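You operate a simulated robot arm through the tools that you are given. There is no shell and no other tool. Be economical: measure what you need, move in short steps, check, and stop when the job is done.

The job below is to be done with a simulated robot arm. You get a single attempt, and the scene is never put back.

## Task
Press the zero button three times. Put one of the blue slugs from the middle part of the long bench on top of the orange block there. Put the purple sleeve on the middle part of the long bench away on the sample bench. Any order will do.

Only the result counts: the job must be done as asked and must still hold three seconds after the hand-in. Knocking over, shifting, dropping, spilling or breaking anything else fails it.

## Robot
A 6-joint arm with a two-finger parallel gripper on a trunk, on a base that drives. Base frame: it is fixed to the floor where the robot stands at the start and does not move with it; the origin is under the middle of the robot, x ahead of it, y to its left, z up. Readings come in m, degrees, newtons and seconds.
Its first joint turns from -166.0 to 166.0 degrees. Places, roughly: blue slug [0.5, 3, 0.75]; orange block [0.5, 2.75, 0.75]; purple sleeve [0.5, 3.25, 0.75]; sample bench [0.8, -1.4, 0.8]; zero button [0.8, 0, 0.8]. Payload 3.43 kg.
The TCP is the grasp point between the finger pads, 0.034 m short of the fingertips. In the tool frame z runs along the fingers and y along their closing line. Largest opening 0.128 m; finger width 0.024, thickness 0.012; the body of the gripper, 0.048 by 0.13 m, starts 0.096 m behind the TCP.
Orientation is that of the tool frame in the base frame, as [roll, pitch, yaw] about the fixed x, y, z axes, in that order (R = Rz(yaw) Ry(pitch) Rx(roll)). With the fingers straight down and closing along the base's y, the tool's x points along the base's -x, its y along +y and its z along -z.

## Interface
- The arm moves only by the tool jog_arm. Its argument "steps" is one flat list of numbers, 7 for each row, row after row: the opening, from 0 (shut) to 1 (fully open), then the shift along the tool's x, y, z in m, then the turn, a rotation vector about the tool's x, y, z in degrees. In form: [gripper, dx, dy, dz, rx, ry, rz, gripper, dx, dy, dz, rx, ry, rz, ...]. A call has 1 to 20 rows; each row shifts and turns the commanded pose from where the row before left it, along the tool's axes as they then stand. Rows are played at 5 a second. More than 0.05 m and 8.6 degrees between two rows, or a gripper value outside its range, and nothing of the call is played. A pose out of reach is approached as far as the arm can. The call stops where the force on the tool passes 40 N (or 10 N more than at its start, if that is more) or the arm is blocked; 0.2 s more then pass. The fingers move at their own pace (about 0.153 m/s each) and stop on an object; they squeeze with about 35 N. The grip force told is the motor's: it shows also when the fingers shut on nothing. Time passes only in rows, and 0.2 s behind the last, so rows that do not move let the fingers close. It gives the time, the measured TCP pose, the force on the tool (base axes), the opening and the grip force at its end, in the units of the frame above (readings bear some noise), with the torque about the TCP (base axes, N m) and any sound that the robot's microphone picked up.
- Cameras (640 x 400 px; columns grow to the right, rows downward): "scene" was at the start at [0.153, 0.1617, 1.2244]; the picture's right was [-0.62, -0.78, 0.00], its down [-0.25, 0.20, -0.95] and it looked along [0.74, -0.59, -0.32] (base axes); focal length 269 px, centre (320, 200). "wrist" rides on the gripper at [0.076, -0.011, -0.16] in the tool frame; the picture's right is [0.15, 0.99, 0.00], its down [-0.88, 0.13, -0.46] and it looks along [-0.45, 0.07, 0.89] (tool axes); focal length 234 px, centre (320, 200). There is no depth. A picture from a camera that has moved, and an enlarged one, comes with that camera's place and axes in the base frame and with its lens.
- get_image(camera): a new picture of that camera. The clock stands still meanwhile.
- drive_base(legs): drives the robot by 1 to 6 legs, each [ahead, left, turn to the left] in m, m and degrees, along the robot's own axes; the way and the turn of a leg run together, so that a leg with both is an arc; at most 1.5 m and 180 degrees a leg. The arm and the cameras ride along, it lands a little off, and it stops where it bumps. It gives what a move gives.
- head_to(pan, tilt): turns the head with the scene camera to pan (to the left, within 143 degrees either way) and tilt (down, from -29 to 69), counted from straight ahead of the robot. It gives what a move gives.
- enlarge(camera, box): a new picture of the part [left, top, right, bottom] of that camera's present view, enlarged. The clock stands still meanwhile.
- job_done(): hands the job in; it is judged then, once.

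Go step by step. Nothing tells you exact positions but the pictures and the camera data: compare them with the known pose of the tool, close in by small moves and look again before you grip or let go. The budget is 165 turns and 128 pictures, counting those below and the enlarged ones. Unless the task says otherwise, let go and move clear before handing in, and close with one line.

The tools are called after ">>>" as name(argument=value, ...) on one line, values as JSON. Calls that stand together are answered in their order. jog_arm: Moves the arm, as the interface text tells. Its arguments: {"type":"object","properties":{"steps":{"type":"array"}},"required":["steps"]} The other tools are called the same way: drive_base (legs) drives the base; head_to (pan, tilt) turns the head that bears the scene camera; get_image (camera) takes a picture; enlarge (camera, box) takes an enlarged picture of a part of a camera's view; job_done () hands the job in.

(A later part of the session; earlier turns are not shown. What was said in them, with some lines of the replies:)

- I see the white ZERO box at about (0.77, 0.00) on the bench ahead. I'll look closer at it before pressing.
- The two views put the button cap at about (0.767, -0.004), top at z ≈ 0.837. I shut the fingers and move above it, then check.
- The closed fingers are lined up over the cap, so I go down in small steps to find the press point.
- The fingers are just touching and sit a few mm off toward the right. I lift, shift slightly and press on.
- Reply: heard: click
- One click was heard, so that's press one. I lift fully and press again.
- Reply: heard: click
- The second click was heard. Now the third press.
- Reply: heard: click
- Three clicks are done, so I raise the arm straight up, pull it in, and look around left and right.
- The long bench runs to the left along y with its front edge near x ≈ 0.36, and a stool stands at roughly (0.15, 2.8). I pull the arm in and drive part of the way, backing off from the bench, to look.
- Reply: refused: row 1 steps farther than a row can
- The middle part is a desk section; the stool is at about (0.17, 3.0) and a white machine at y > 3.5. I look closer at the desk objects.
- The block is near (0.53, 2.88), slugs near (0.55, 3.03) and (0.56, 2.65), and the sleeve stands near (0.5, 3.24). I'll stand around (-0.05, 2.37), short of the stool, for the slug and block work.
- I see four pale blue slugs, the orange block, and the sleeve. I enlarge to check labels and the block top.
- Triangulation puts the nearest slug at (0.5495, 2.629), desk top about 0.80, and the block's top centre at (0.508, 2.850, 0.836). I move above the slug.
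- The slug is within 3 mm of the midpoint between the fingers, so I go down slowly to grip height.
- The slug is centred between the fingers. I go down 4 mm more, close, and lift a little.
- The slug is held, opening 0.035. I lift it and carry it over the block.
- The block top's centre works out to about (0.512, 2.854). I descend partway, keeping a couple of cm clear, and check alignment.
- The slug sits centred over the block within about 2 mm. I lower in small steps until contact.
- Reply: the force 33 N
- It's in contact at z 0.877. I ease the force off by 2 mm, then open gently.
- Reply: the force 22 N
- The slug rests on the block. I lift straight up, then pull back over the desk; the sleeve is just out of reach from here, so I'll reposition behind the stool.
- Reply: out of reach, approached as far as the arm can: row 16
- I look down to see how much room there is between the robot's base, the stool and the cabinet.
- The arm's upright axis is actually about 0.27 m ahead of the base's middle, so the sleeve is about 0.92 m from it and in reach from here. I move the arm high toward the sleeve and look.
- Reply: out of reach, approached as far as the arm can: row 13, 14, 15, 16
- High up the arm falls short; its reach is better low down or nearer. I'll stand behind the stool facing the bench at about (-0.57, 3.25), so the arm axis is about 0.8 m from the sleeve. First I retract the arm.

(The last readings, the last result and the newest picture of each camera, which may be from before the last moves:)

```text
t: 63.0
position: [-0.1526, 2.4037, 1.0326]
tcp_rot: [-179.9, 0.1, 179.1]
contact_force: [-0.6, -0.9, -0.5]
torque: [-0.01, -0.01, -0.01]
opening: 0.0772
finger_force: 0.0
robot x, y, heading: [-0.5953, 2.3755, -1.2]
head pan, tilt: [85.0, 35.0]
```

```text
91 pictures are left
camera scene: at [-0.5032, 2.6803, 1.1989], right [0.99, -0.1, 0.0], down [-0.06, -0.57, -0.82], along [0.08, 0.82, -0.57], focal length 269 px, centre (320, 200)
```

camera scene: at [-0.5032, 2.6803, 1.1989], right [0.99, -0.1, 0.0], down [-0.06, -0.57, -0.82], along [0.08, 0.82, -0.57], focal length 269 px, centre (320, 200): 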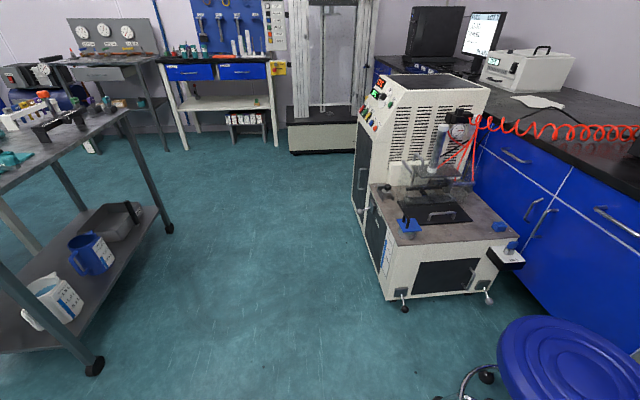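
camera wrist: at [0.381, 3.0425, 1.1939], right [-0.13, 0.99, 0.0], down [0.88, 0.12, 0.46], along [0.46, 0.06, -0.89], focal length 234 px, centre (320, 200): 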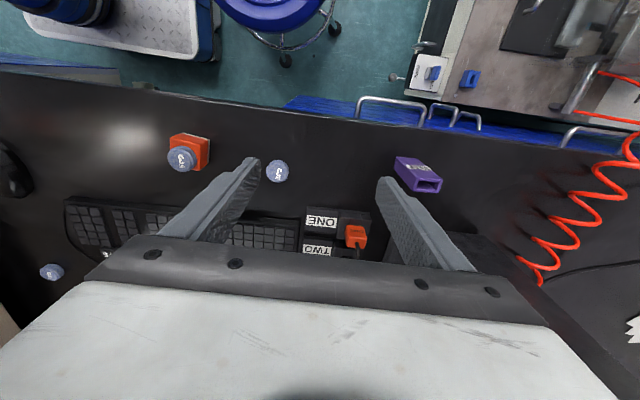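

The path along y looks clear. I drive left about 0.87 m.

>>> drive_base(legs=[[0, 0.87, 1.2]])

>>> head_to(pan=0, tilt=25)

>>> get_image(camera="scene")

>>> get_image(camera="wrist")

```text
t: 67.5
position: [-0.1479, 3.2614, 1.0334]
tcp_rot: [-179.9, 0.0, -179.9]
contact_force: [-0.8, -1.1, 0.9]
torque: [0.05, 0.02, 0.01]
opening: 0.0767
finger_force: 0.1
robot x, y, heading: [-0.5854, 3.2252, 0.1]
head pan, tilt: [85.0, 35.0]
```

```text
t: 69.1
position: [-0.1486, 3.2611, 1.0343]
tcp_rot: [-179.8, 0.1, -179.7]
contact_force: [-0.1, 0.7, 0.2]
torque: [0.04, 0.01, 0.01]
opening: 0.0771
finger_force: 0.0
robot x, y, heading: [-0.593, 3.2274, 0.3]
head pan, tilt: [0.0, 25.0]
```

```text
90 pictures are left
camera scene: at [-0.42, 3.4451, 1.2146], right [0.01, -1.0, 0.0], down [-0.42, 0.0, -0.91], along [0.91, 0.0, -0.42], focal length 269 px, centre (320, 200)
```

scene: 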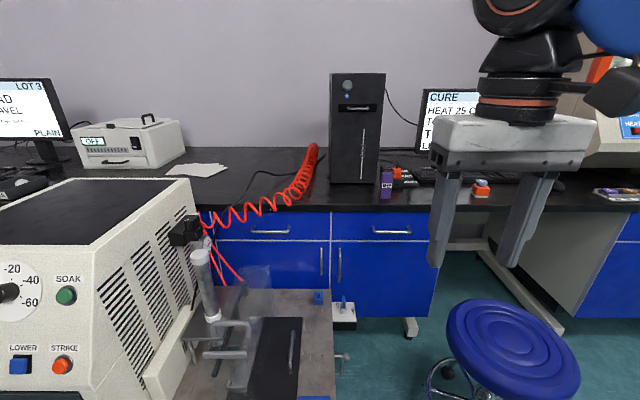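

```text
89 pictures are left
camera wrist: at [-0.224, 3.2497, 1.1924], right [-0.15, 0.99, 0.0], down [0.88, 0.14, 0.46], along [0.45, 0.07, -0.89], focal length 234 px, centre (320, 200)
```

wrist: 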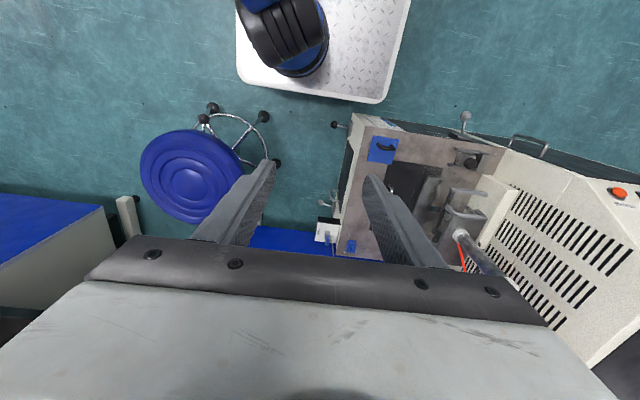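

I'm in place with clearance. I extend the arm toward the sleeve, staying high.

>>> jog_arm(steps=[0.6, -0.0455, -0.004, 0, 0, 0, 0, 0.6, -0.0455, -0.004, 0, 0, 0, 0, 0.6, -0.0455, -0.004, 0, 0, 0, 0, 0.6, -0.0455, -0.004, 0, 0, 0, 0, 0.6, -0.0455, -0.004, 0, 0, 0, 0, 0.6, -0.0455, -0.004, 0, 0, 0, 0, 0.6, -0.0455, -0.004, 0, 0, 0, 0, 0.6, -0.0455, -0.004, 0, 0, 0, 0, 0.6, -0.0455, -0.004, 0, 0, 0, 0, 0.6, -0.0455, -0.004, 0, 0, 0, 0, 0.6, -0.0455, -0.004, 0, 0, 0, 0, 0.6, 0, 0, 0, 0, 0, 0])

>>> get_image(camera="scene")

>>> get_image(camera="wrist")

```text
t: 71.7
position: [0.3527, 3.2172, 1.0343]
tcp_rot: [-179.9, 0.1, -179.8]
contact_force: [0.5, -0.1, 0.9]
torque: [0.0, -0.04, -0.05]
opening: 0.0767
finger_force: 0.1
robot x, y, heading: [-0.5931, 3.2239, 0.2]
head pan, tilt: [0.0, 25.0]
```

```text
88 pictures are left
camera scene: at [-0.42, 3.445, 1.2146], right [0.0, -1.0, 0.0], down [-0.42, 0.0, -0.91], along [0.91, 0.0, -0.42], focal length 269 px, centre (320, 200)
```

scene: 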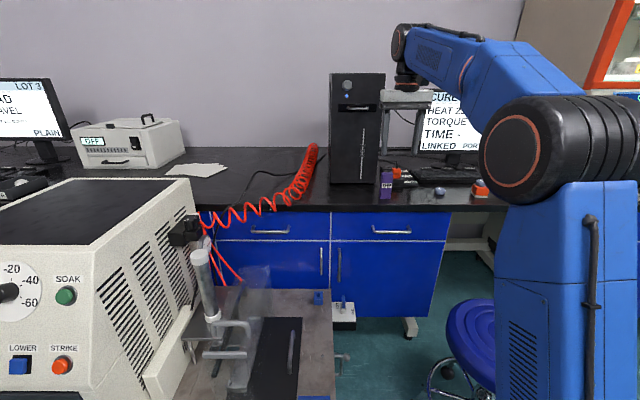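

```text
87 pictures are left
camera wrist: at [0.2765, 3.2066, 1.1932], right [-0.15, 0.99, 0.0], down [0.88, 0.14, 0.46], along [0.45, 0.07, -0.89], focal length 234 px, centre (320, 200)
```

wrist: 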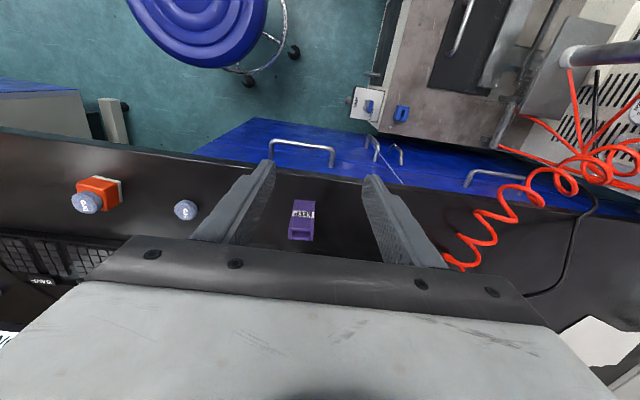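

>>> enlarge(camera="wrist", box=[250, 180, 370, 255])

>>> enlarge(camera="scene", box=[340, 140, 460, 220])

```text
5.33 times, centred on (310, 218) of wrist
camera zoom: at [0.2765, 3.2066, 1.1932], right [-0.15, 0.99, 0.0], down [0.88, 0.14, 0.46], along [0.45, 0.07, -0.89], focal length 1249 px, centre (373, 107)
```

zoom: 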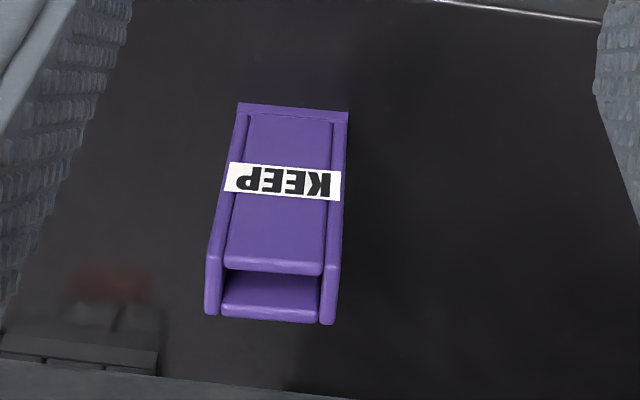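

```text
5.00 times, centred on (400, 180) of scene
camera zoom: at [-0.42, 3.445, 1.2146], right [0.0, -1.0, 0.0], down [-0.42, 0.0, -0.91], along [0.91, 0.0, -0.42], focal length 1344 px, centre (-80, 300)
```

zoom: 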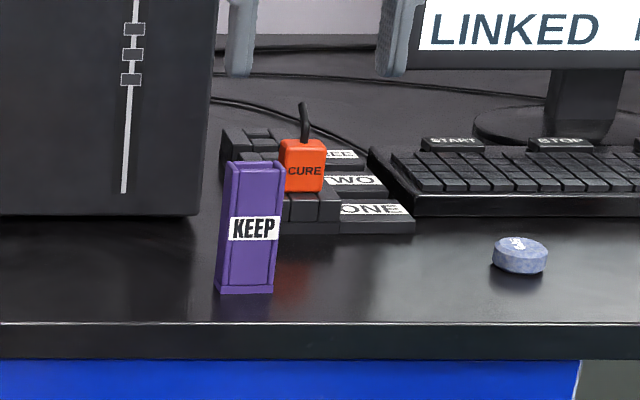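

The sleeve is about 36×22×92 mm, centred near (0.493, 3.210), turned about 4.5°. I move over it at z ≈ 0.98, matching the turn.

>>> jog_arm(steps=[0.6, -0.035, -0.002, 0.01, 0, 0, -1.5, 0.6, -0.035, -0.002, 0.01, 0, 0, -1.5, 0.6, -0.035, -0.002, 0.015, 0, 0, -1.5, 0.6, -0.035, 0, 0.015, 0, 0, 0, 0.6, 0, 0, 0, 0, 0, 0])

>>> enlarge(camera="wrist", box=[220, 100, 420, 225])

>>> enlarge(camera="scene", box=[340, 120, 460, 210])

```text
t: 72.9
position: [0.4919, 3.2197, 0.9833]
tcp_rot: [-179.8, 0.0, -175.3]
contact_force: [0.0, -1.0, -0.6]
torque: [-0.02, -0.04, 0.0]
opening: 0.0771
finger_force: 0.0
robot x, y, heading: [-0.5916, 3.2247, 0.3]
head pan, tilt: [0.0, 25.0]
```

```text
3.20 times, centred on (320, 162) of wrist
camera zoom: at [0.4173, 3.2015, 1.1426], right [-0.23, 0.97, 0.0], down [0.87, 0.2, 0.46], along [0.45, 0.1, -0.89], focal length 749 px, centre (320, 320)
```

zoom: 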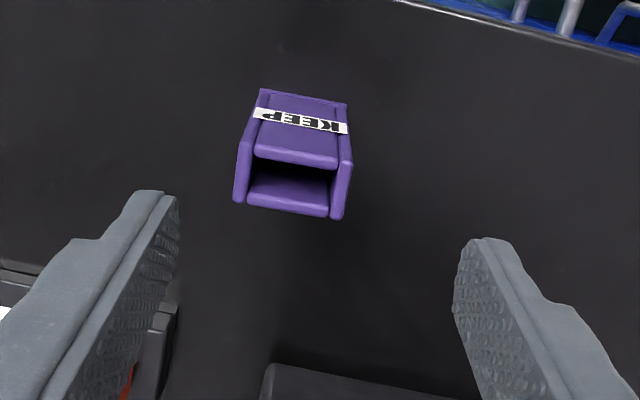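

```text
4.44 times, centred on (400, 165) of scene
camera zoom: at [-0.42, 3.445, 1.2146], right [0.0, -1.0, 0.0], down [-0.42, 0.0, -0.91], along [0.91, 0.0, -0.42], focal length 1195 px, centre (-36, 356)
```

zoom: 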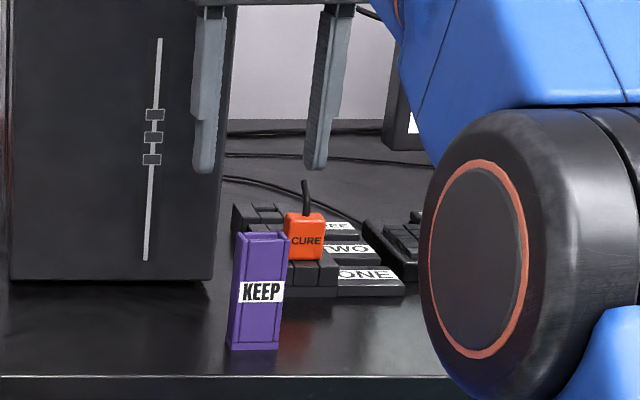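

The sleeve's top centre is (0.493, 3.2095). I shift 1 cm and descend around it.

>>> jog_arm(steps=[0.6, -0.001, -0.01, 0.01, 0, 0, 0, 0.6, 0, 0, 0.03, 0, 0, 0, 0.6, 0, 0, 0.03, 0, 0, 0, 0.6, 0, 0, 0, 0, 0, 0])

>>> enlarge(camera="wrist", box=[220, 100, 420, 225])

```text
t: 73.9
position: [0.493, 3.2082, 0.9141]
tcp_rot: [-179.7, 0.1, -175.3]
contact_force: [0.4, -0.2, 1.1]
torque: [-0.03, 0.01, -0.04]
opening: 0.0768
finger_force: 0.1
robot x, y, heading: [-0.5898, 3.2257, 0.1]
head pan, tilt: [0.0, 25.0]
```

```text
3.20 times, centred on (320, 162) of wrist
camera zoom: at [0.4187, 3.1897, 1.0739], right [-0.23, 0.97, 0.0], down [0.87, 0.2, 0.46], along [0.45, 0.1, -0.89], focal length 749 px, centre (320, 320)
```

zoom: 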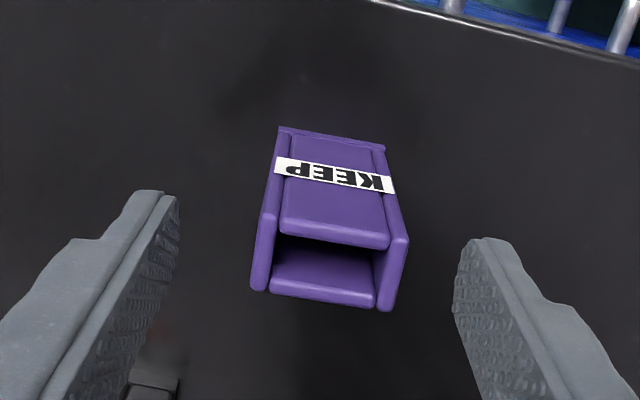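

It's well centred. I go down 5 cm and close.

>>> jog_arm(steps=[0.6, 0, 0, 0.03, 0, 0, 0, 0.6, 0, 0, 0.022, 0, 0, 0, 0.6, 0, 0, 0, 0, 0, 0, 0.4, 0, 0, 0, 0, 0, 0, 0.2, 0, 0, 0, 0, 0, 0, 0, 0, 0, 0, 0, 0, 0, 0, 0, 0, 0, 0, 0, 0, 0, 0, 0, 0, 0, 0, 0])

>>> enlarge(camera="wrist", box=[220, 100, 420, 225])

```text
t: 75.7
position: [0.4935, 3.2087, 0.862]
tcp_rot: [-179.8, 0.1, -175.3]
contact_force: [0.6, -0.1, 1.3]
torque: [0.01, -0.04, -0.01]
opening: 0.0382
finger_force: 34.9
robot x, y, heading: [-0.5948, 3.2254, 0.3]
head pan, tilt: [0.0, 25.0]
```

```text
3.20 times, centred on (320, 162) of wrist
camera zoom: at [0.4189, 3.1904, 1.0225], right [-0.23, 0.97, 0.0], down [0.87, 0.2, 0.46], along [0.45, 0.1, -0.89], focal length 749 px, centre (320, 320)
```

zoom: 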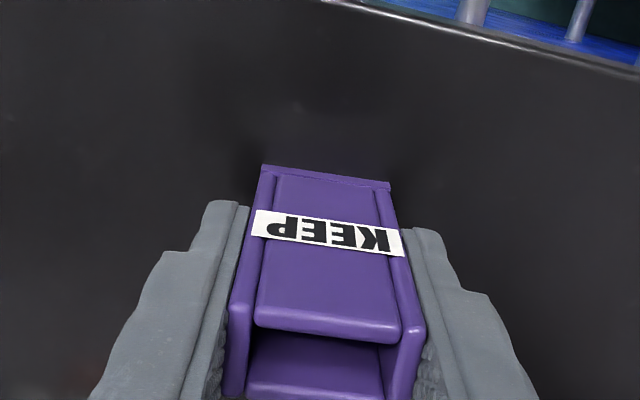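

The sleeve is gripped. I lift it and retract toward the robot.

>>> jog_arm(steps=[0, 0, 0, -0.02, 0, 0, 0, 0, 0, 0, -0.04, 0, 0, 0, 0, 0, 0, -0.045, 0, 0, 0, 0, 0.045, 0, -0.01, 0, 0, 0, 0, 0.045, 0, -0.015, 0, 0, 0, 0, 0.045, 0, -0.02, 0, 0, 0, 0, 0.045, 0, -0.02, 0, 0, 0, 0, 0.045, 0, -0.02, 0, 0, 0, 0, 0.045, 0, 0, 0, 0, 0, 0, 0.045, 0, 0, 0, 0, 0, 0, 0.045, 0, 0, 0, 0, 0, 0, 0.045, 0, 0, 0, 0, 0, 0, 0.045, 0, 0, 0, 0, 0, 0, 0.045, 0, 0, 0, 0, 0, 0, 0.045, 0, 0, 0, 0, 0, 0, 0.045, 0, 0, 0, 0, 0, 0, 0.04, -0.01, 0, 0, 0, 0])

>>> get_image(camera="wrist")

>>> get_image(camera="scene")

```text
t: 79.3
position: [-0.1255, 3.1476, 1.0515]
tcp_rot: [-179.9, 0.1, -175.3]
contact_force: [0.0, -0.2, 0.5]
torque: [0.0, 0.0, -0.02]
opening: 0.0383
finger_force: 35.2
robot x, y, heading: [-0.5917, 3.2249, 0.1]
head pan, tilt: [0.0, 25.0]
```

```text
80 pictures are left
camera wrist: at [-0.1998, 3.1309, 1.2109], right [-0.23, 0.97, 0.0], down [0.87, 0.2, 0.46], along [0.45, 0.1, -0.89], focal length 234 px, centre (320, 200)
```

wrist: 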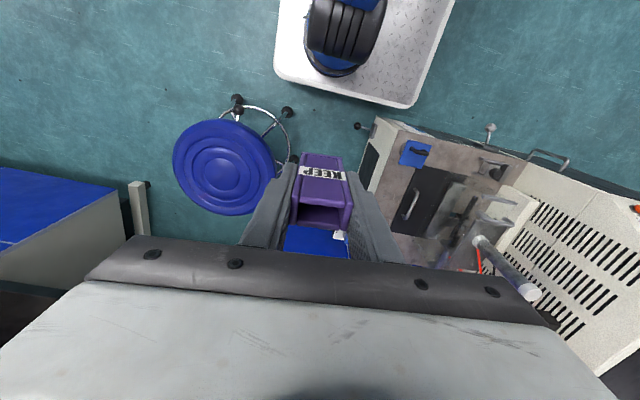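

```text
79 pictures are left
camera scene: at [-0.4197, 3.445, 1.2146], right [0.0, -1.0, 0.0], down [-0.42, 0.0, -0.91], along [0.91, 0.0, -0.42], focal length 269 px, centre (320, 200)
```

scene: 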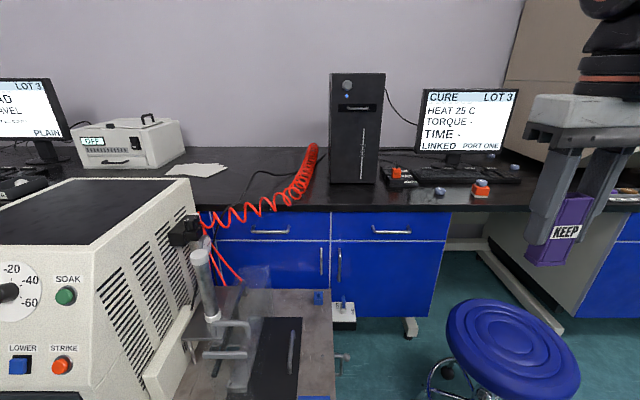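

The sleeve is held and the slug still sits on the block. I drive back along the aisle to near y ≈ 0 and look at the sample bench.

>>> drive_base(legs=[[0, -1.1, 0], [0, -1.1, 0], [0, -1.0, 0]])

>>> head_to(pan=-60, tilt=20)

>>> get_image(camera="scene")

```text
t: 94.9
position: [-0.1011, -0.0475, 1.0519]
tcp_rot: [-179.8, 0.1, -176.1]
contact_force: [-0.1, 0.3, -1.1]
torque: [0.06, -0.01, 0.01]
opening: 0.0382
finger_force: 35.2
robot x, y, heading: [-0.5659, 0.0347, -0.5]
head pan, tilt: [0.0, 25.0]
```

```text
t: 96.2
position: [-0.1018, -0.0477, 1.0517]
tcp_rot: [-179.8, 0.1, -176.1]
contact_force: [-0.7, -0.4, 0.0]
torque: [0.04, 0.03, 0.0]
opening: 0.0381
finger_force: 34.5
robot x, y, heading: [-0.5643, 0.0374, -0.5]
head pan, tilt: [-60.0, 20.0]
```

```text
78 pictures are left
camera scene: at [-0.4376, 0.172, 1.2227], right [-0.87, -0.49, 0.0], down [-0.17, 0.3, -0.94], along [0.46, -0.82, -0.34], focal length 269 px, centre (320, 200)
```

scene: 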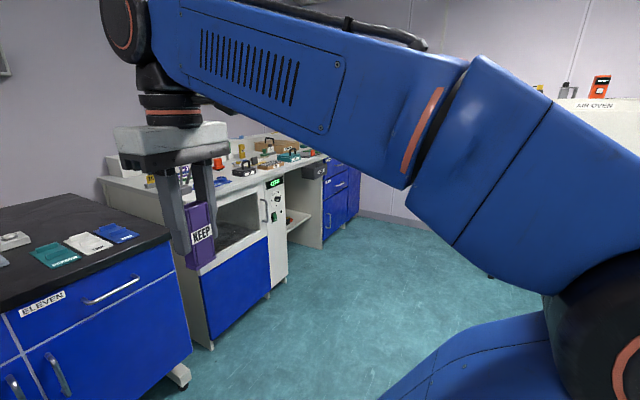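

The way is clear; the sample bench front is near x ≈ 0.6 from y ≈ -0.45 on. I drive to face it.

>>> drive_base(legs=[[0, -1.3, 0.5]])

>>> head_to(pan=0, tilt=20)

>>> get_image(camera="scene")

```text
t: 102.7
position: [-0.1013, -1.325, 1.052]
tcp_rot: [-179.8, 0.0, -175.1]
contact_force: [0.6, -0.4, -0.6]
torque: [0.02, -0.02, 0.02]
opening: 0.0382
finger_force: 34.8
robot x, y, heading: [-0.567, -1.2526, 0.2]
head pan, tilt: [-60.0, 20.0]
```

```text
t: 104.0
position: [-0.1007, -1.3243, 1.051]
tcp_rot: [-179.8, 0.0, -175.2]
contact_force: [-0.3, 0.1, -0.1]
torque: [0.0, 0.01, 0.0]
opening: 0.0378
finger_force: 35.3
robot x, y, heading: [-0.5665, -1.255, 0.4]
head pan, tilt: [0.0, 20.0]
```

```text
77 pictures are left
camera scene: at [-0.3953, -1.0293, 1.2227], right [0.01, -1.0, 0.0], down [-0.34, 0.0, -0.94], along [0.94, 0.01, -0.34], focal length 269 px, centre (320, 200)
```

scene: 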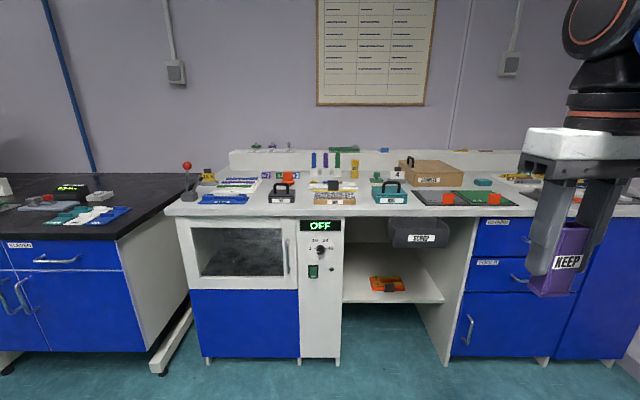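

>>> enlarge(camera="scene", box=[160, 135, 340, 225])

>>> enlarge(camera="scene", box=[330, 135, 540, 250])

>>> enlarge(camera="scene", box=[300, 0, 450, 110])

```text
3.56 times, centred on (250, 180) of scene
camera zoom: at [-0.3953, -1.0293, 1.2227], right [0.01, -1.0, 0.0], down [-0.34, 0.0, -0.94], along [0.94, 0.01, -0.34], focal length 956 px, centre (569, 271)
```

zoom: 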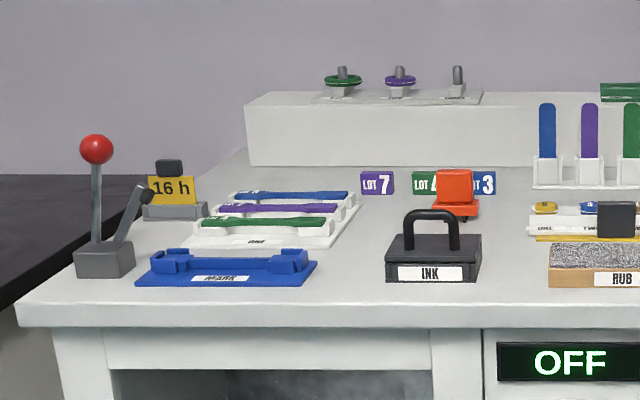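

```text
3.05 times, centred on (435, 192) of scene
camera zoom: at [-0.3953, -1.0293, 1.2227], right [0.01, -1.0, 0.0], down [-0.34, 0.0, -0.94], along [0.94, 0.01, -0.34], focal length 819 px, centre (-30, 223)
```

zoom: 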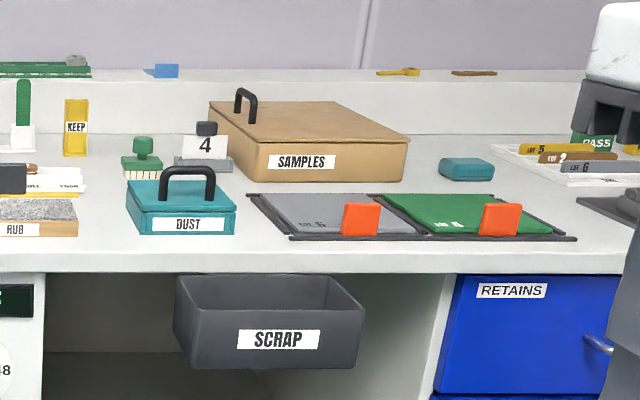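

```text
3.64 times, centred on (375, 55) of scene
camera zoom: at [-0.3953, -1.0293, 1.2227], right [0.01, -1.0, 0.0], down [-0.34, 0.0, -0.94], along [0.94, 0.01, -0.34], focal length 978 px, centre (120, 727)
```

zoom: 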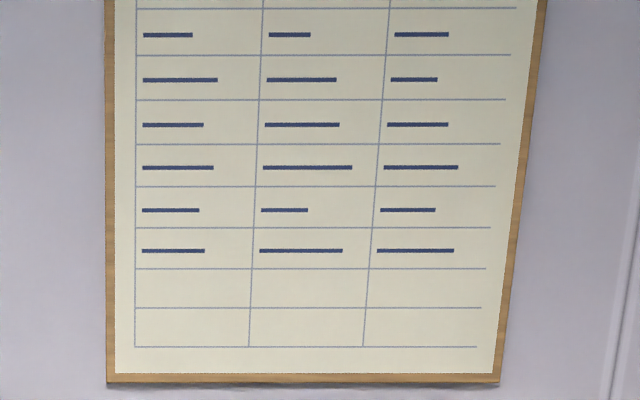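

There's a row of upright blue, purple and green blades in white holders, plus a yellow KEEP sleeve beside them. That may be where the sleeve belongs, so I drive closer to see.

>>> drive_base(legs=[[0.48, 0.12, 0]])

>>> head_to(pan=-10, tilt=25)

>>> get_image(camera="scene")

>>> get_image(camera="wrist")

```text
t: 106.9
position: [0.3782, -1.1977, 1.0517]
tcp_rot: [-179.7, 0.1, -174.9]
contact_force: [-0.4, 0.2, -0.9]
torque: [0.03, -0.01, -0.01]
opening: 0.0381
finger_force: 35.0
robot x, y, heading: [-0.087, -1.1266, 0.6]
head pan, tilt: [0.0, 20.0]
```

```text
t: 107.6
position: [0.3781, -1.1974, 1.0514]
tcp_rot: [-179.8, 0.1, -174.9]
contact_force: [-0.8, 0.8, 0.5]
torque: [-0.01, 0.02, 0.03]
opening: 0.0383
finger_force: 35.3
robot x, y, heading: [-0.0877, -1.125, 0.9]
head pan, tilt: [-10.0, 25.0]
```

```text
73 pictures are left
camera scene: at [0.0802, -0.9193, 1.2146], right [-0.16, -0.99, 0.0], down [-0.42, 0.07, -0.91], along [0.89, -0.15, -0.42], focal length 269 px, centre (320, 200)
```

scene: 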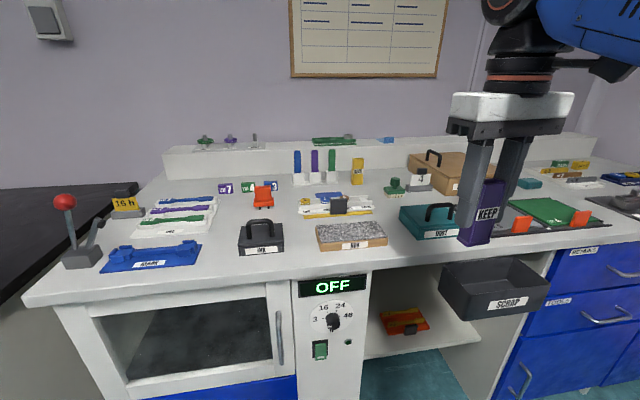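

```text
72 pictures are left
camera wrist: at [0.3035, -1.2158, 1.2113], right [-0.23, 0.97, 0.0], down [0.86, 0.21, 0.46], along [0.45, 0.1, -0.89], focal length 234 px, centre (320, 200)
```

wrist: 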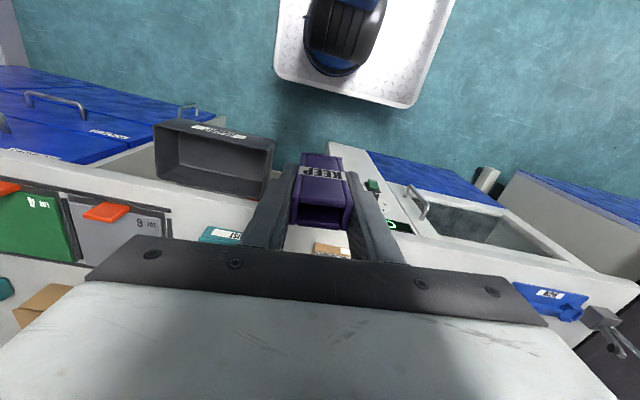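

>>> enlarge(camera="scene", box=[270, 125, 400, 206])

>>> enlarge(camera="scene", box=[120, 120, 290, 226])

>>> enlarge(camera="scene", box=[500, 130, 640, 240])

```text
4.92 times, centred on (335, 166) of scene
camera zoom: at [0.0802, -0.9193, 1.2146], right [-0.16, -0.99, 0.0], down [-0.42, 0.07, -0.91], along [0.89, -0.15, -0.42], focal length 1323 px, centre (246, 370)
```

zoom: 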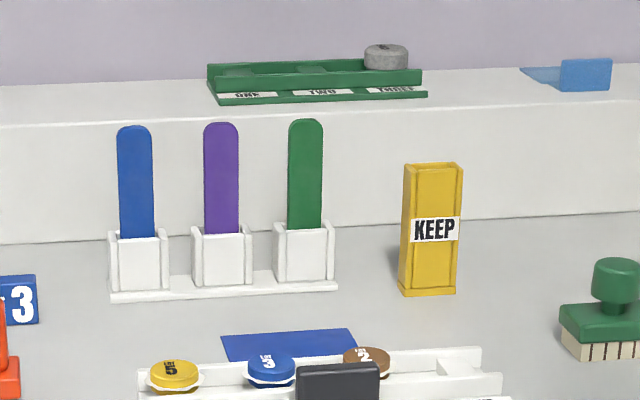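

```text
3.76 times, centred on (205, 173) of scene
camera zoom: at [0.0802, -0.9193, 1.2146], right [-0.16, -0.99, 0.0], down [-0.42, 0.07, -0.91], along [0.89, -0.15, -0.42], focal length 1012 px, centre (753, 302)
```

zoom: 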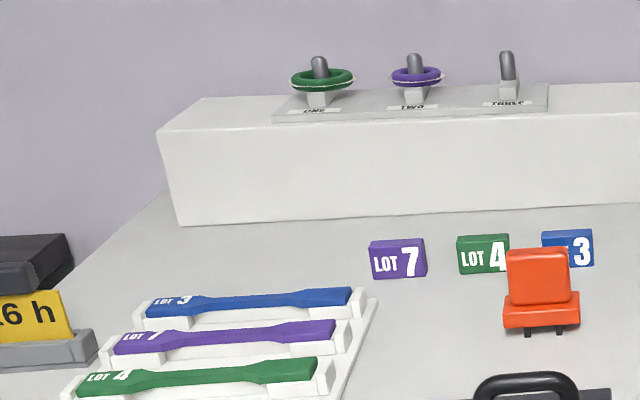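

```text
3.64 times, centred on (570, 185) of scene
camera zoom: at [0.0802, -0.9193, 1.2146], right [-0.16, -0.99, 0.0], down [-0.42, 0.07, -0.91], along [0.89, -0.15, -0.42], focal length 978 px, centre (-589, 254)
```

zoom: 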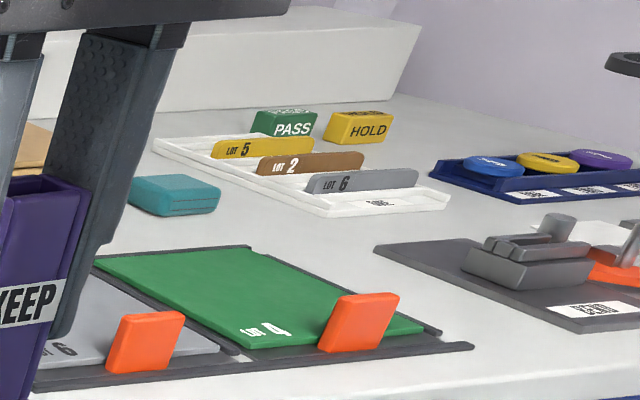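

The rack holds three upright blades (blue, purple, green), and the yellow KEEP sleeve stands on its own on the bench top. I drive a little nearer and look right as well as closer at the rack before deciding.

>>> drive_base(legs=[[0.2, 0, -0.6]])

>>> get_image(camera="scene")

>>> head_to(pan=-50, tilt=25)

>>> get_image(camera="scene")

```text
t: 109.2
position: [0.5773, -1.2016, 1.0515]
tcp_rot: [-179.8, 0.1, -175.5]
contact_force: [-0.5, -0.3, -0.5]
torque: [0.0, -0.01, -0.03]
opening: 0.0379
finger_force: 35.3
robot x, y, heading: [0.1146, -1.1214, -0.2]
head pan, tilt: [-10.0, 25.0]
```

```text
68 pictures are left
camera scene: at [0.2833, -0.92, 1.2146], right [-0.17, -0.98, 0.0], down [-0.42, 0.07, -0.91], along [0.89, -0.16, -0.42], focal length 269 px, centre (320, 200)
```

scene: 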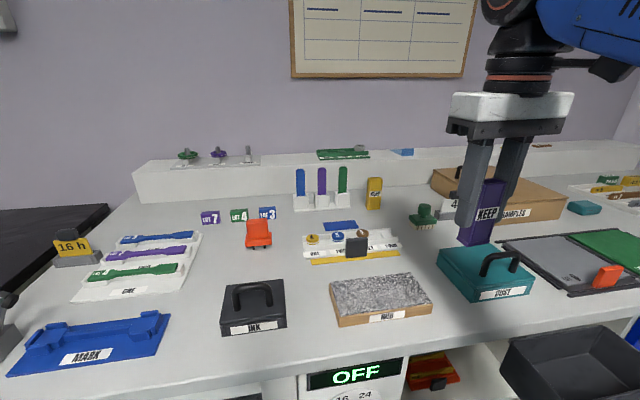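

```text
t: 110.3
position: [0.5785, -1.2014, 1.0522]
tcp_rot: [-179.8, 0.2, -175.6]
contact_force: [0.2, 0.7, -0.6]
torque: [-0.01, 0.0, 0.02]
opening: 0.0379
finger_force: 34.7
robot x, y, heading: [0.1141, -1.1232, 0.1]
head pan, tilt: [-50.0, 25.0]
```

```text
67 pictures are left
camera scene: at [0.2519, -0.9745, 1.2146], right [-0.77, -0.64, 0.0], down [-0.27, 0.32, -0.91], along [0.58, -0.69, -0.42], focal length 269 px, centre (320, 200)
```

scene: 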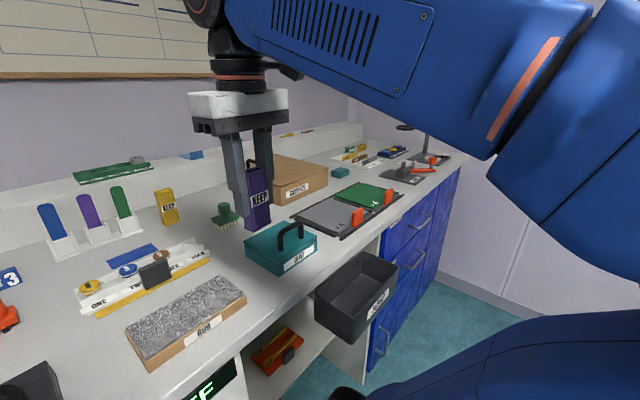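

>>> enlarge(camera="scene", box=[20, 170, 200, 282])

>>> head_to(pan=-10, tilt=25)

>>> enlarge(camera="scene", box=[280, 150, 400, 225])

```text
3.56 times, centred on (110, 226) of scene
camera zoom: at [0.2519, -0.9745, 1.2146], right [-0.77, -0.64, 0.0], down [-0.27, 0.32, -0.91], along [0.58, -0.69, -0.42], focal length 956 px, centre (1067, 108)
```

zoom: 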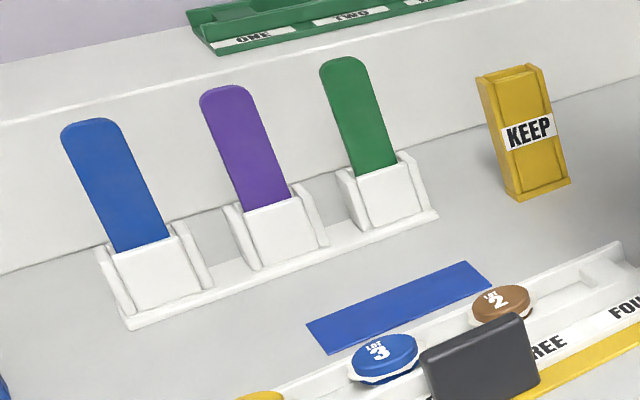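

```text
t: 111.3
position: [0.5781, -1.2011, 1.0519]
tcp_rot: [-179.7, 0.2, -175.6]
contact_force: [0.5, -0.4, -0.5]
torque: [0.0, -0.03, 0.01]
opening: 0.0378
finger_force: 35.0
robot x, y, heading: [0.1149, -1.1224, -0.1]
head pan, tilt: [-10.0, 25.0]
```

```text
5.33 times, centred on (340, 188) of scene
camera zoom: at [0.2833, -0.9201, 1.2146], right [-0.17, -0.98, 0.0], down [-0.42, 0.07, -0.91], along [0.89, -0.16, -0.42], focal length 1434 px, centre (213, 267)
```

zoom: 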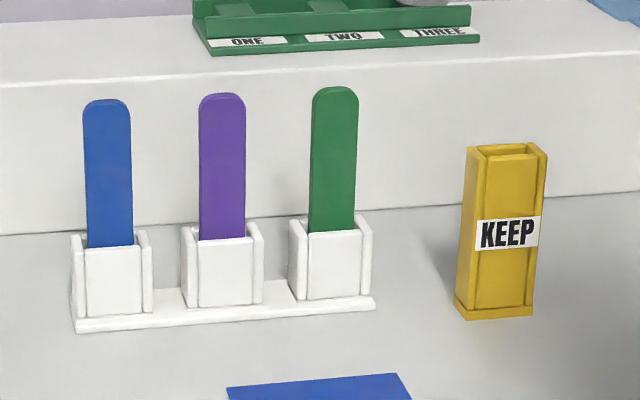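

The white cups and the KEEP sleeves are the same kind of open-topped strip holder, and the yellow one stands free on the bench. So I'll stand the purple one upright on the clear bench spot near it, about (0.975, -1.237).

>>> jog_arm(steps=[0, -0.0437, -0.0075, 0, 0, 0, 0, 0, -0.0437, -0.0075, 0, 0, 0, 0, 0, -0.0437, -0.0075, 0, 0, 0, 0, 0, -0.0437, -0.0075, 0, 0, 0, 0, 0, -0.0437, -0.0075, 0, 0, 0, 0, 0, -0.0437, -0.0075, 0, 0, 0, 0, 0, -0.0437, -0.0075, 0, 0, 0, 0, 0, -0.0437, -0.0075, 0, 0, 0, 0, 0, -0.0437, -0.0075, 0, 0, 0, 0, 0, 0, 0, 0, 0, 0, 0])

>>> get_image(camera="wrist")

>>> get_image(camera="scene")

```text
t: 113.5
position: [0.9741, -1.2385, 1.0538]
tcp_rot: [-179.8, 0.0, -175.5]
contact_force: [0.1, -0.2, -0.2]
torque: [0.04, 0.03, 0.0]
opening: 0.0379
finger_force: 34.8
robot x, y, heading: [0.1189, -1.1255, 0.1]
head pan, tilt: [-10.0, 25.0]
```

```text
64 pictures are left
camera wrist: at [0.9001, -1.2552, 1.2125], right [-0.22, 0.97, 0.0], down [0.87, 0.2, 0.46], along [0.45, 0.1, -0.89], focal length 234 px, centre (320, 200)
```

wrist: 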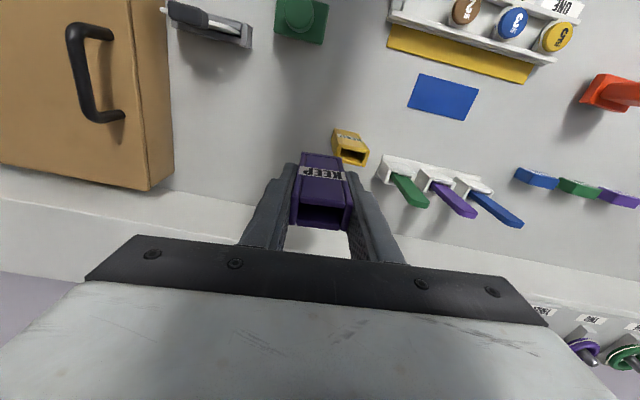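

```text
63 pictures are left
camera scene: at [0.2833, -0.92, 1.2146], right [-0.17, -0.98, 0.0], down [-0.42, 0.07, -0.91], along [0.89, -0.16, -0.42], focal length 269 px, centre (320, 200)
```

scene: 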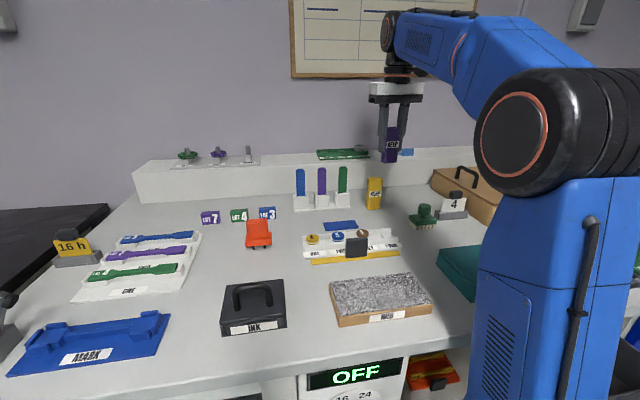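

The sample bench top is higher than I assumed, about z 0.85, so the yellow sleeve stands at (0.958, -1.20). The clear patch between it and the SAMPLES box is around (0.975, -1.325). I move there and go partway down.

>>> jog_arm(steps=[0, 0.003, -0.0435, 0, 0, 0, 0, 0, 0.003, -0.0435, 0, 0, 0, 0, 0, 0, 0, 0.04, 0, 0, 0, 0, 0, 0, 0.03, 0, 0, 0, 0, 0, 0, 0.025, 0, 0, 0, 0, 0, 0, 0, 0, 0, 0])

>>> get_image(camera="wrist")

>>> enlarge(camera="scene", box=[340, 130, 500, 230])

```text
t: 115.0
position: [0.9764, -1.3267, 0.9564]
tcp_rot: [-179.8, 0.1, -175.4]
contact_force: [0.6, 0.2, -0.1]
torque: [0.0, 0.04, -0.02]
opening: 0.038
finger_force: 35.5
robot x, y, heading: [0.1137, -1.1227, -0.4]
head pan, tilt: [-10.0, 25.0]
```

```text
62 pictures are left
camera wrist: at [0.9025, -1.344, 1.1167], right [-0.22, 0.97, 0.0], down [0.87, 0.2, 0.46], along [0.45, 0.1, -0.89], focal length 234 px, centre (320, 200)
```

wrist: 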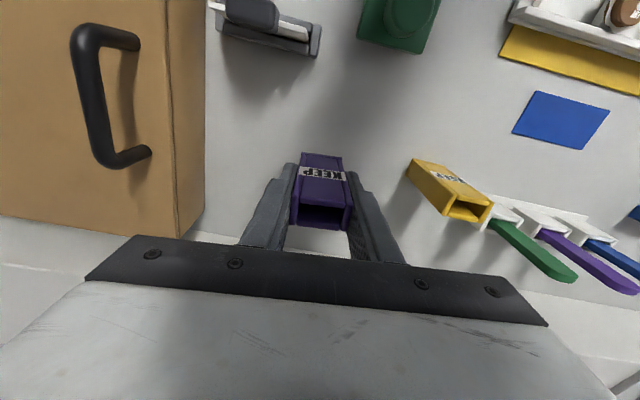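

```text
4.00 times, centred on (420, 180) of scene
camera zoom: at [0.2834, -0.92, 1.2146], right [-0.17, -0.98, 0.0], down [-0.42, 0.07, -0.91], along [0.89, -0.16, -0.42], focal length 1075 px, centre (-80, 280)
```

zoom: 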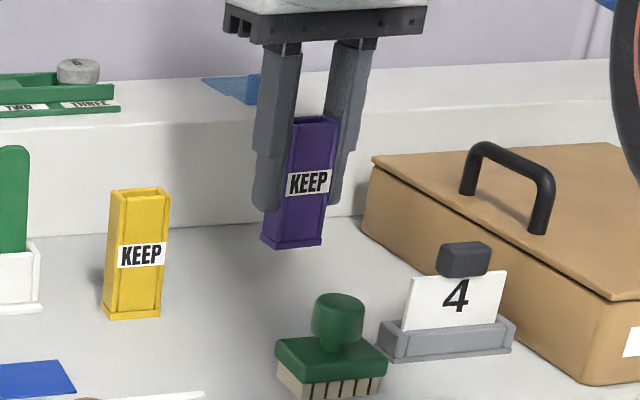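

The spot is clear all round. I lower slowly to contact.

>>> jog_arm(steps=[0, 0, 0, 0.02, 0, 0, 0, 0, 0, 0, 0.012, 0, 0, 0, 0, 0, 0, 0.003, 0, 0, 0, 0, 0, 0, 0, 0, 0, 0])

>>> enlarge(camera="scene", box=[340, 130, 500, 230])

```text
t: 116.0
position: [0.9777, -1.3253, 0.9234]
tcp_rot: [-179.8, 0.1, -175.5]
contact_force: [1.0, 0.3, -0.9]
torque: [0.04, 0.02, -0.01]
opening: 0.0382
finger_force: 35.4
robot x, y, heading: [0.1143, -1.1224, 0.2]
head pan, tilt: [-10.0, 25.0]
```

```text
4.00 times, centred on (420, 180) of scene
camera zoom: at [0.2834, -0.92, 1.2146], right [-0.17, -0.98, 0.0], down [-0.42, 0.07, -0.91], along [0.89, -0.16, -0.42], focal length 1075 px, centre (-80, 280)
```

zoom: 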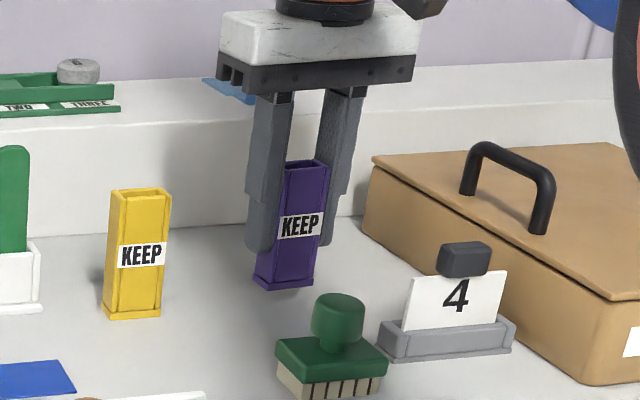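

>>> jog_arm(steps=[0, 0, 0, 0.003, 0, 0, 0, 0, 0, 0, 0.002, 0, 0, 0, 0, 0, 0, 0.002, 0, 0, 0])

>>> jog_arm(steps=[0, 0, 0, 0.002, 0, 0, 0, 0, 0, 0, 0, 0, 0, 0])

```text
t: 116.8
position: [0.9773, -1.3244, 0.9159]
tcp_rot: [-179.7, 0.1, -175.5]
contact_force: [0.8, -1.2, 0.2]
torque: [0.01, 0.0, -0.01]
opening: 0.038
finger_force: 35.2
robot x, y, heading: [0.11, -1.1241, 0.1]
head pan, tilt: [-10.0, 25.0]
```

```text
t: 117.3
position: [0.9761, -1.3261, 0.9153]
tcp_rot: [-179.8, 0.1, -175.6]
contact_force: [-0.1, 0.0, 0.7]
torque: [-0.01, 0.01, 0.03]
opening: 0.0381
finger_force: 35.0
robot x, y, heading: [0.1152, -1.1242, 0.1]
head pan, tilt: [-10.0, 25.0]
```

The bench isn't touched yet, so I continue in 2 mm steps.

>>> jog_arm(steps=[0, 0, 0, 0.002, 0, 0, 0, 0, 0, 0, 0, 0, 0, 0])

>>> jog_arm(steps=[0, 0, 0, 0.002, 0, 0, 0, 0, 0, 0, 0, 0, 0, 0])

>>> enlarge(camera="scene", box=[380, 170, 460, 220])

```text
t: 118.0
position: [0.9763, -1.3255, 0.9114]
tcp_rot: [-179.8, 0.1, -175.6]
contact_force: [0.5, -0.1, -0.2]
torque: [0.02, -0.01, -0.01]
opening: 0.0381
finger_force: 34.9
robot x, y, heading: [0.1117, -1.1262, -0.0]
head pan, tilt: [-10.0, 25.0]
```

```text
t: 118.5
position: [0.9766, -1.3256, 0.9126]
tcp_rot: [-179.8, 0.3, -175.5]
contact_force: [4.2, -2.8, 24.0]
torque: [-0.08, -0.14, -0.01]
opening: 0.0382
finger_force: 34.5
robot x, y, heading: [0.1147, -1.1219, -0.1]
head pan, tilt: [-10.0, 25.0]
```

```text
8.00 times, centred on (420, 195) of scene
camera zoom: at [0.2827, -0.92, 1.2147], right [-0.17, -0.98, 0.0], down [-0.42, 0.07, -0.91], along [0.89, -0.16, -0.42], focal length 2150 px, centre (-480, 240)
```

zoom: 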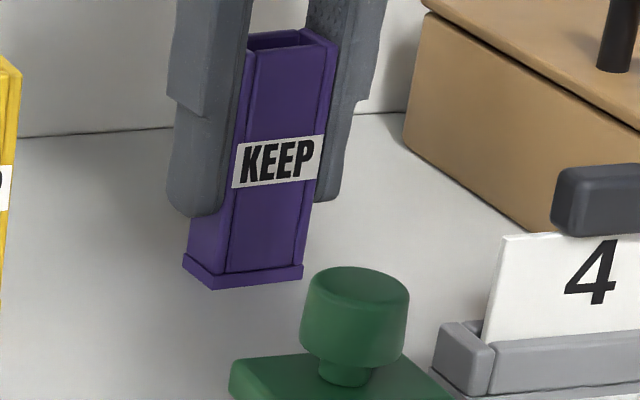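

Contact at z ≈ 0.912 with 24 N. I ease off 1 mm and open slowly.

>>> jog_arm(steps=[0, 0, 0, -0.0015, 0, 0, 0, 0, 0, 0, 0, 0, 0, 0, 0.32, 0, 0, 0, 0, 0, 0, 0.36, 0, 0, 0, 0, 0, 0, 0.42, 0, 0, 0, 0, 0, 0, 0.5, 0, 0, 0, 0, 0, 0, 0.55, 0, 0, 0, 0, 0, 0])

>>> enlarge(camera="scene", box=[340, 130, 500, 230])

>>> get_image(camera="wrist")

```text
t: 120.2
position: [0.9766, -1.326, 0.912]
tcp_rot: [-179.8, 0.1, -175.5]
contact_force: [0.0, -0.5, -0.9]
torque: [-0.01, 0.04, 0.05]
opening: 0.0702
finger_force: 0.2
robot x, y, heading: [0.1124, -1.1231, 0.1]
head pan, tilt: [-10.0, 25.0]
```

```text
4.00 times, centred on (420, 180) of scene
camera zoom: at [0.2833, -0.92, 1.2146], right [-0.17, -0.98, 0.0], down [-0.42, 0.07, -0.91], along [0.89, -0.16, -0.42], focal length 1075 px, centre (-80, 280)
```

zoom: 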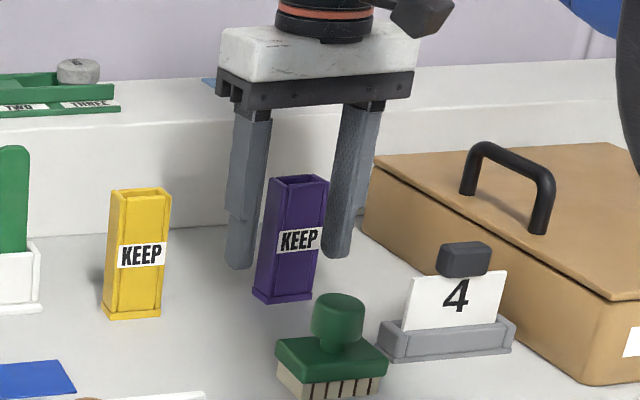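

```text
57 pictures are left
camera wrist: at [0.9017, -1.3434, 1.0716], right [-0.22, 0.97, 0.0], down [0.87, 0.2, 0.46], along [0.45, 0.1, -0.89], focal length 234 px, centre (320, 200)
```

wrist: 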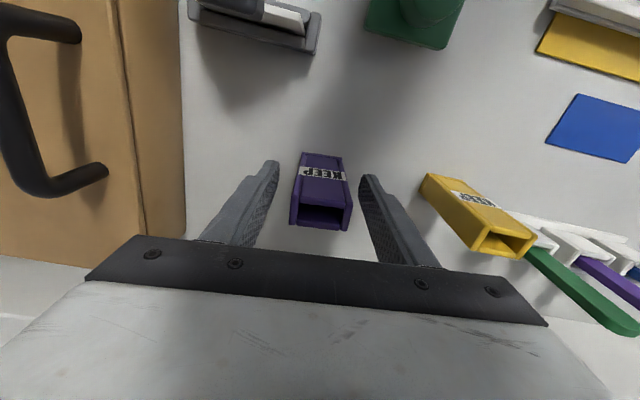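

The sleeve stands upright and free. I lift clear and check once more.

>>> jog_arm(steps=[0.55, 0, 0, -0.02, 0, 0, 0, 0.55, 0, 0, -0.04, 0, 0, 0, 0.55, 0, 0, -0.05, 0, 0, 0, 0.55, 0, 0, -0.05, 0, 0, 0, 0.55, 0.04, 0, 0, 0, 0, 0, 0.55, 0.045, 0, 0, 0, 0, 0, 0.55, 0.045, 0, 0, 0, 0, 0, 0.55, 0.045, 0, 0, 0, 0, 0, 0.55, 0, 0, 0, 0, 0, 0])

>>> get_image(camera="scene")

```text
t: 122.2
position: [0.802, -1.3366, 1.0714]
tcp_rot: [-179.8, 0.1, -175.5]
contact_force: [0.9, 0.1, -0.5]
torque: [0.02, 0.01, 0.02]
opening: 0.0705
finger_force: 0.1
robot x, y, heading: [0.1151, -1.1246, -0.0]
head pan, tilt: [-10.0, 25.0]
```

```text
56 pictures are left
camera scene: at [0.2835, -0.92, 1.2146], right [-0.17, -0.98, 0.0], down [-0.42, 0.07, -0.91], along [0.89, -0.16, -0.42], focal length 269 px, centre (320, 200)
```

scene: 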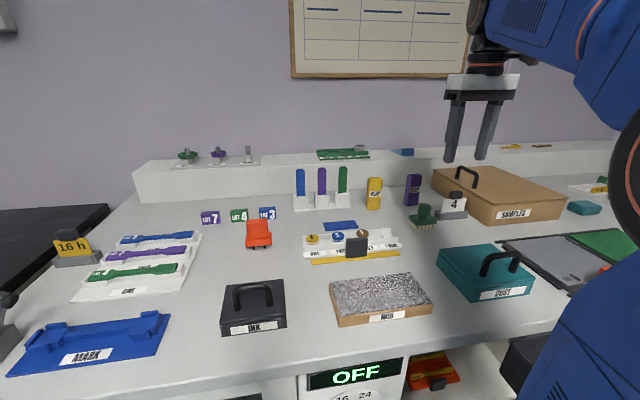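

The purple sleeve stands on the sample bench, the slug was resting on the orange block when last seen, and the zero button clicked three times. I hand in.

>>> job_done()

```text
The job is handed in.
```

I pressed the zero button three times, set a blue slug on the orange block, and stood the purple sleeve upright on the sample bench; the job is handed in. The slug sits a few mm off the block's centre, and I chose the sleeve's spot near the yellow one because the bench showed no marked place for it.
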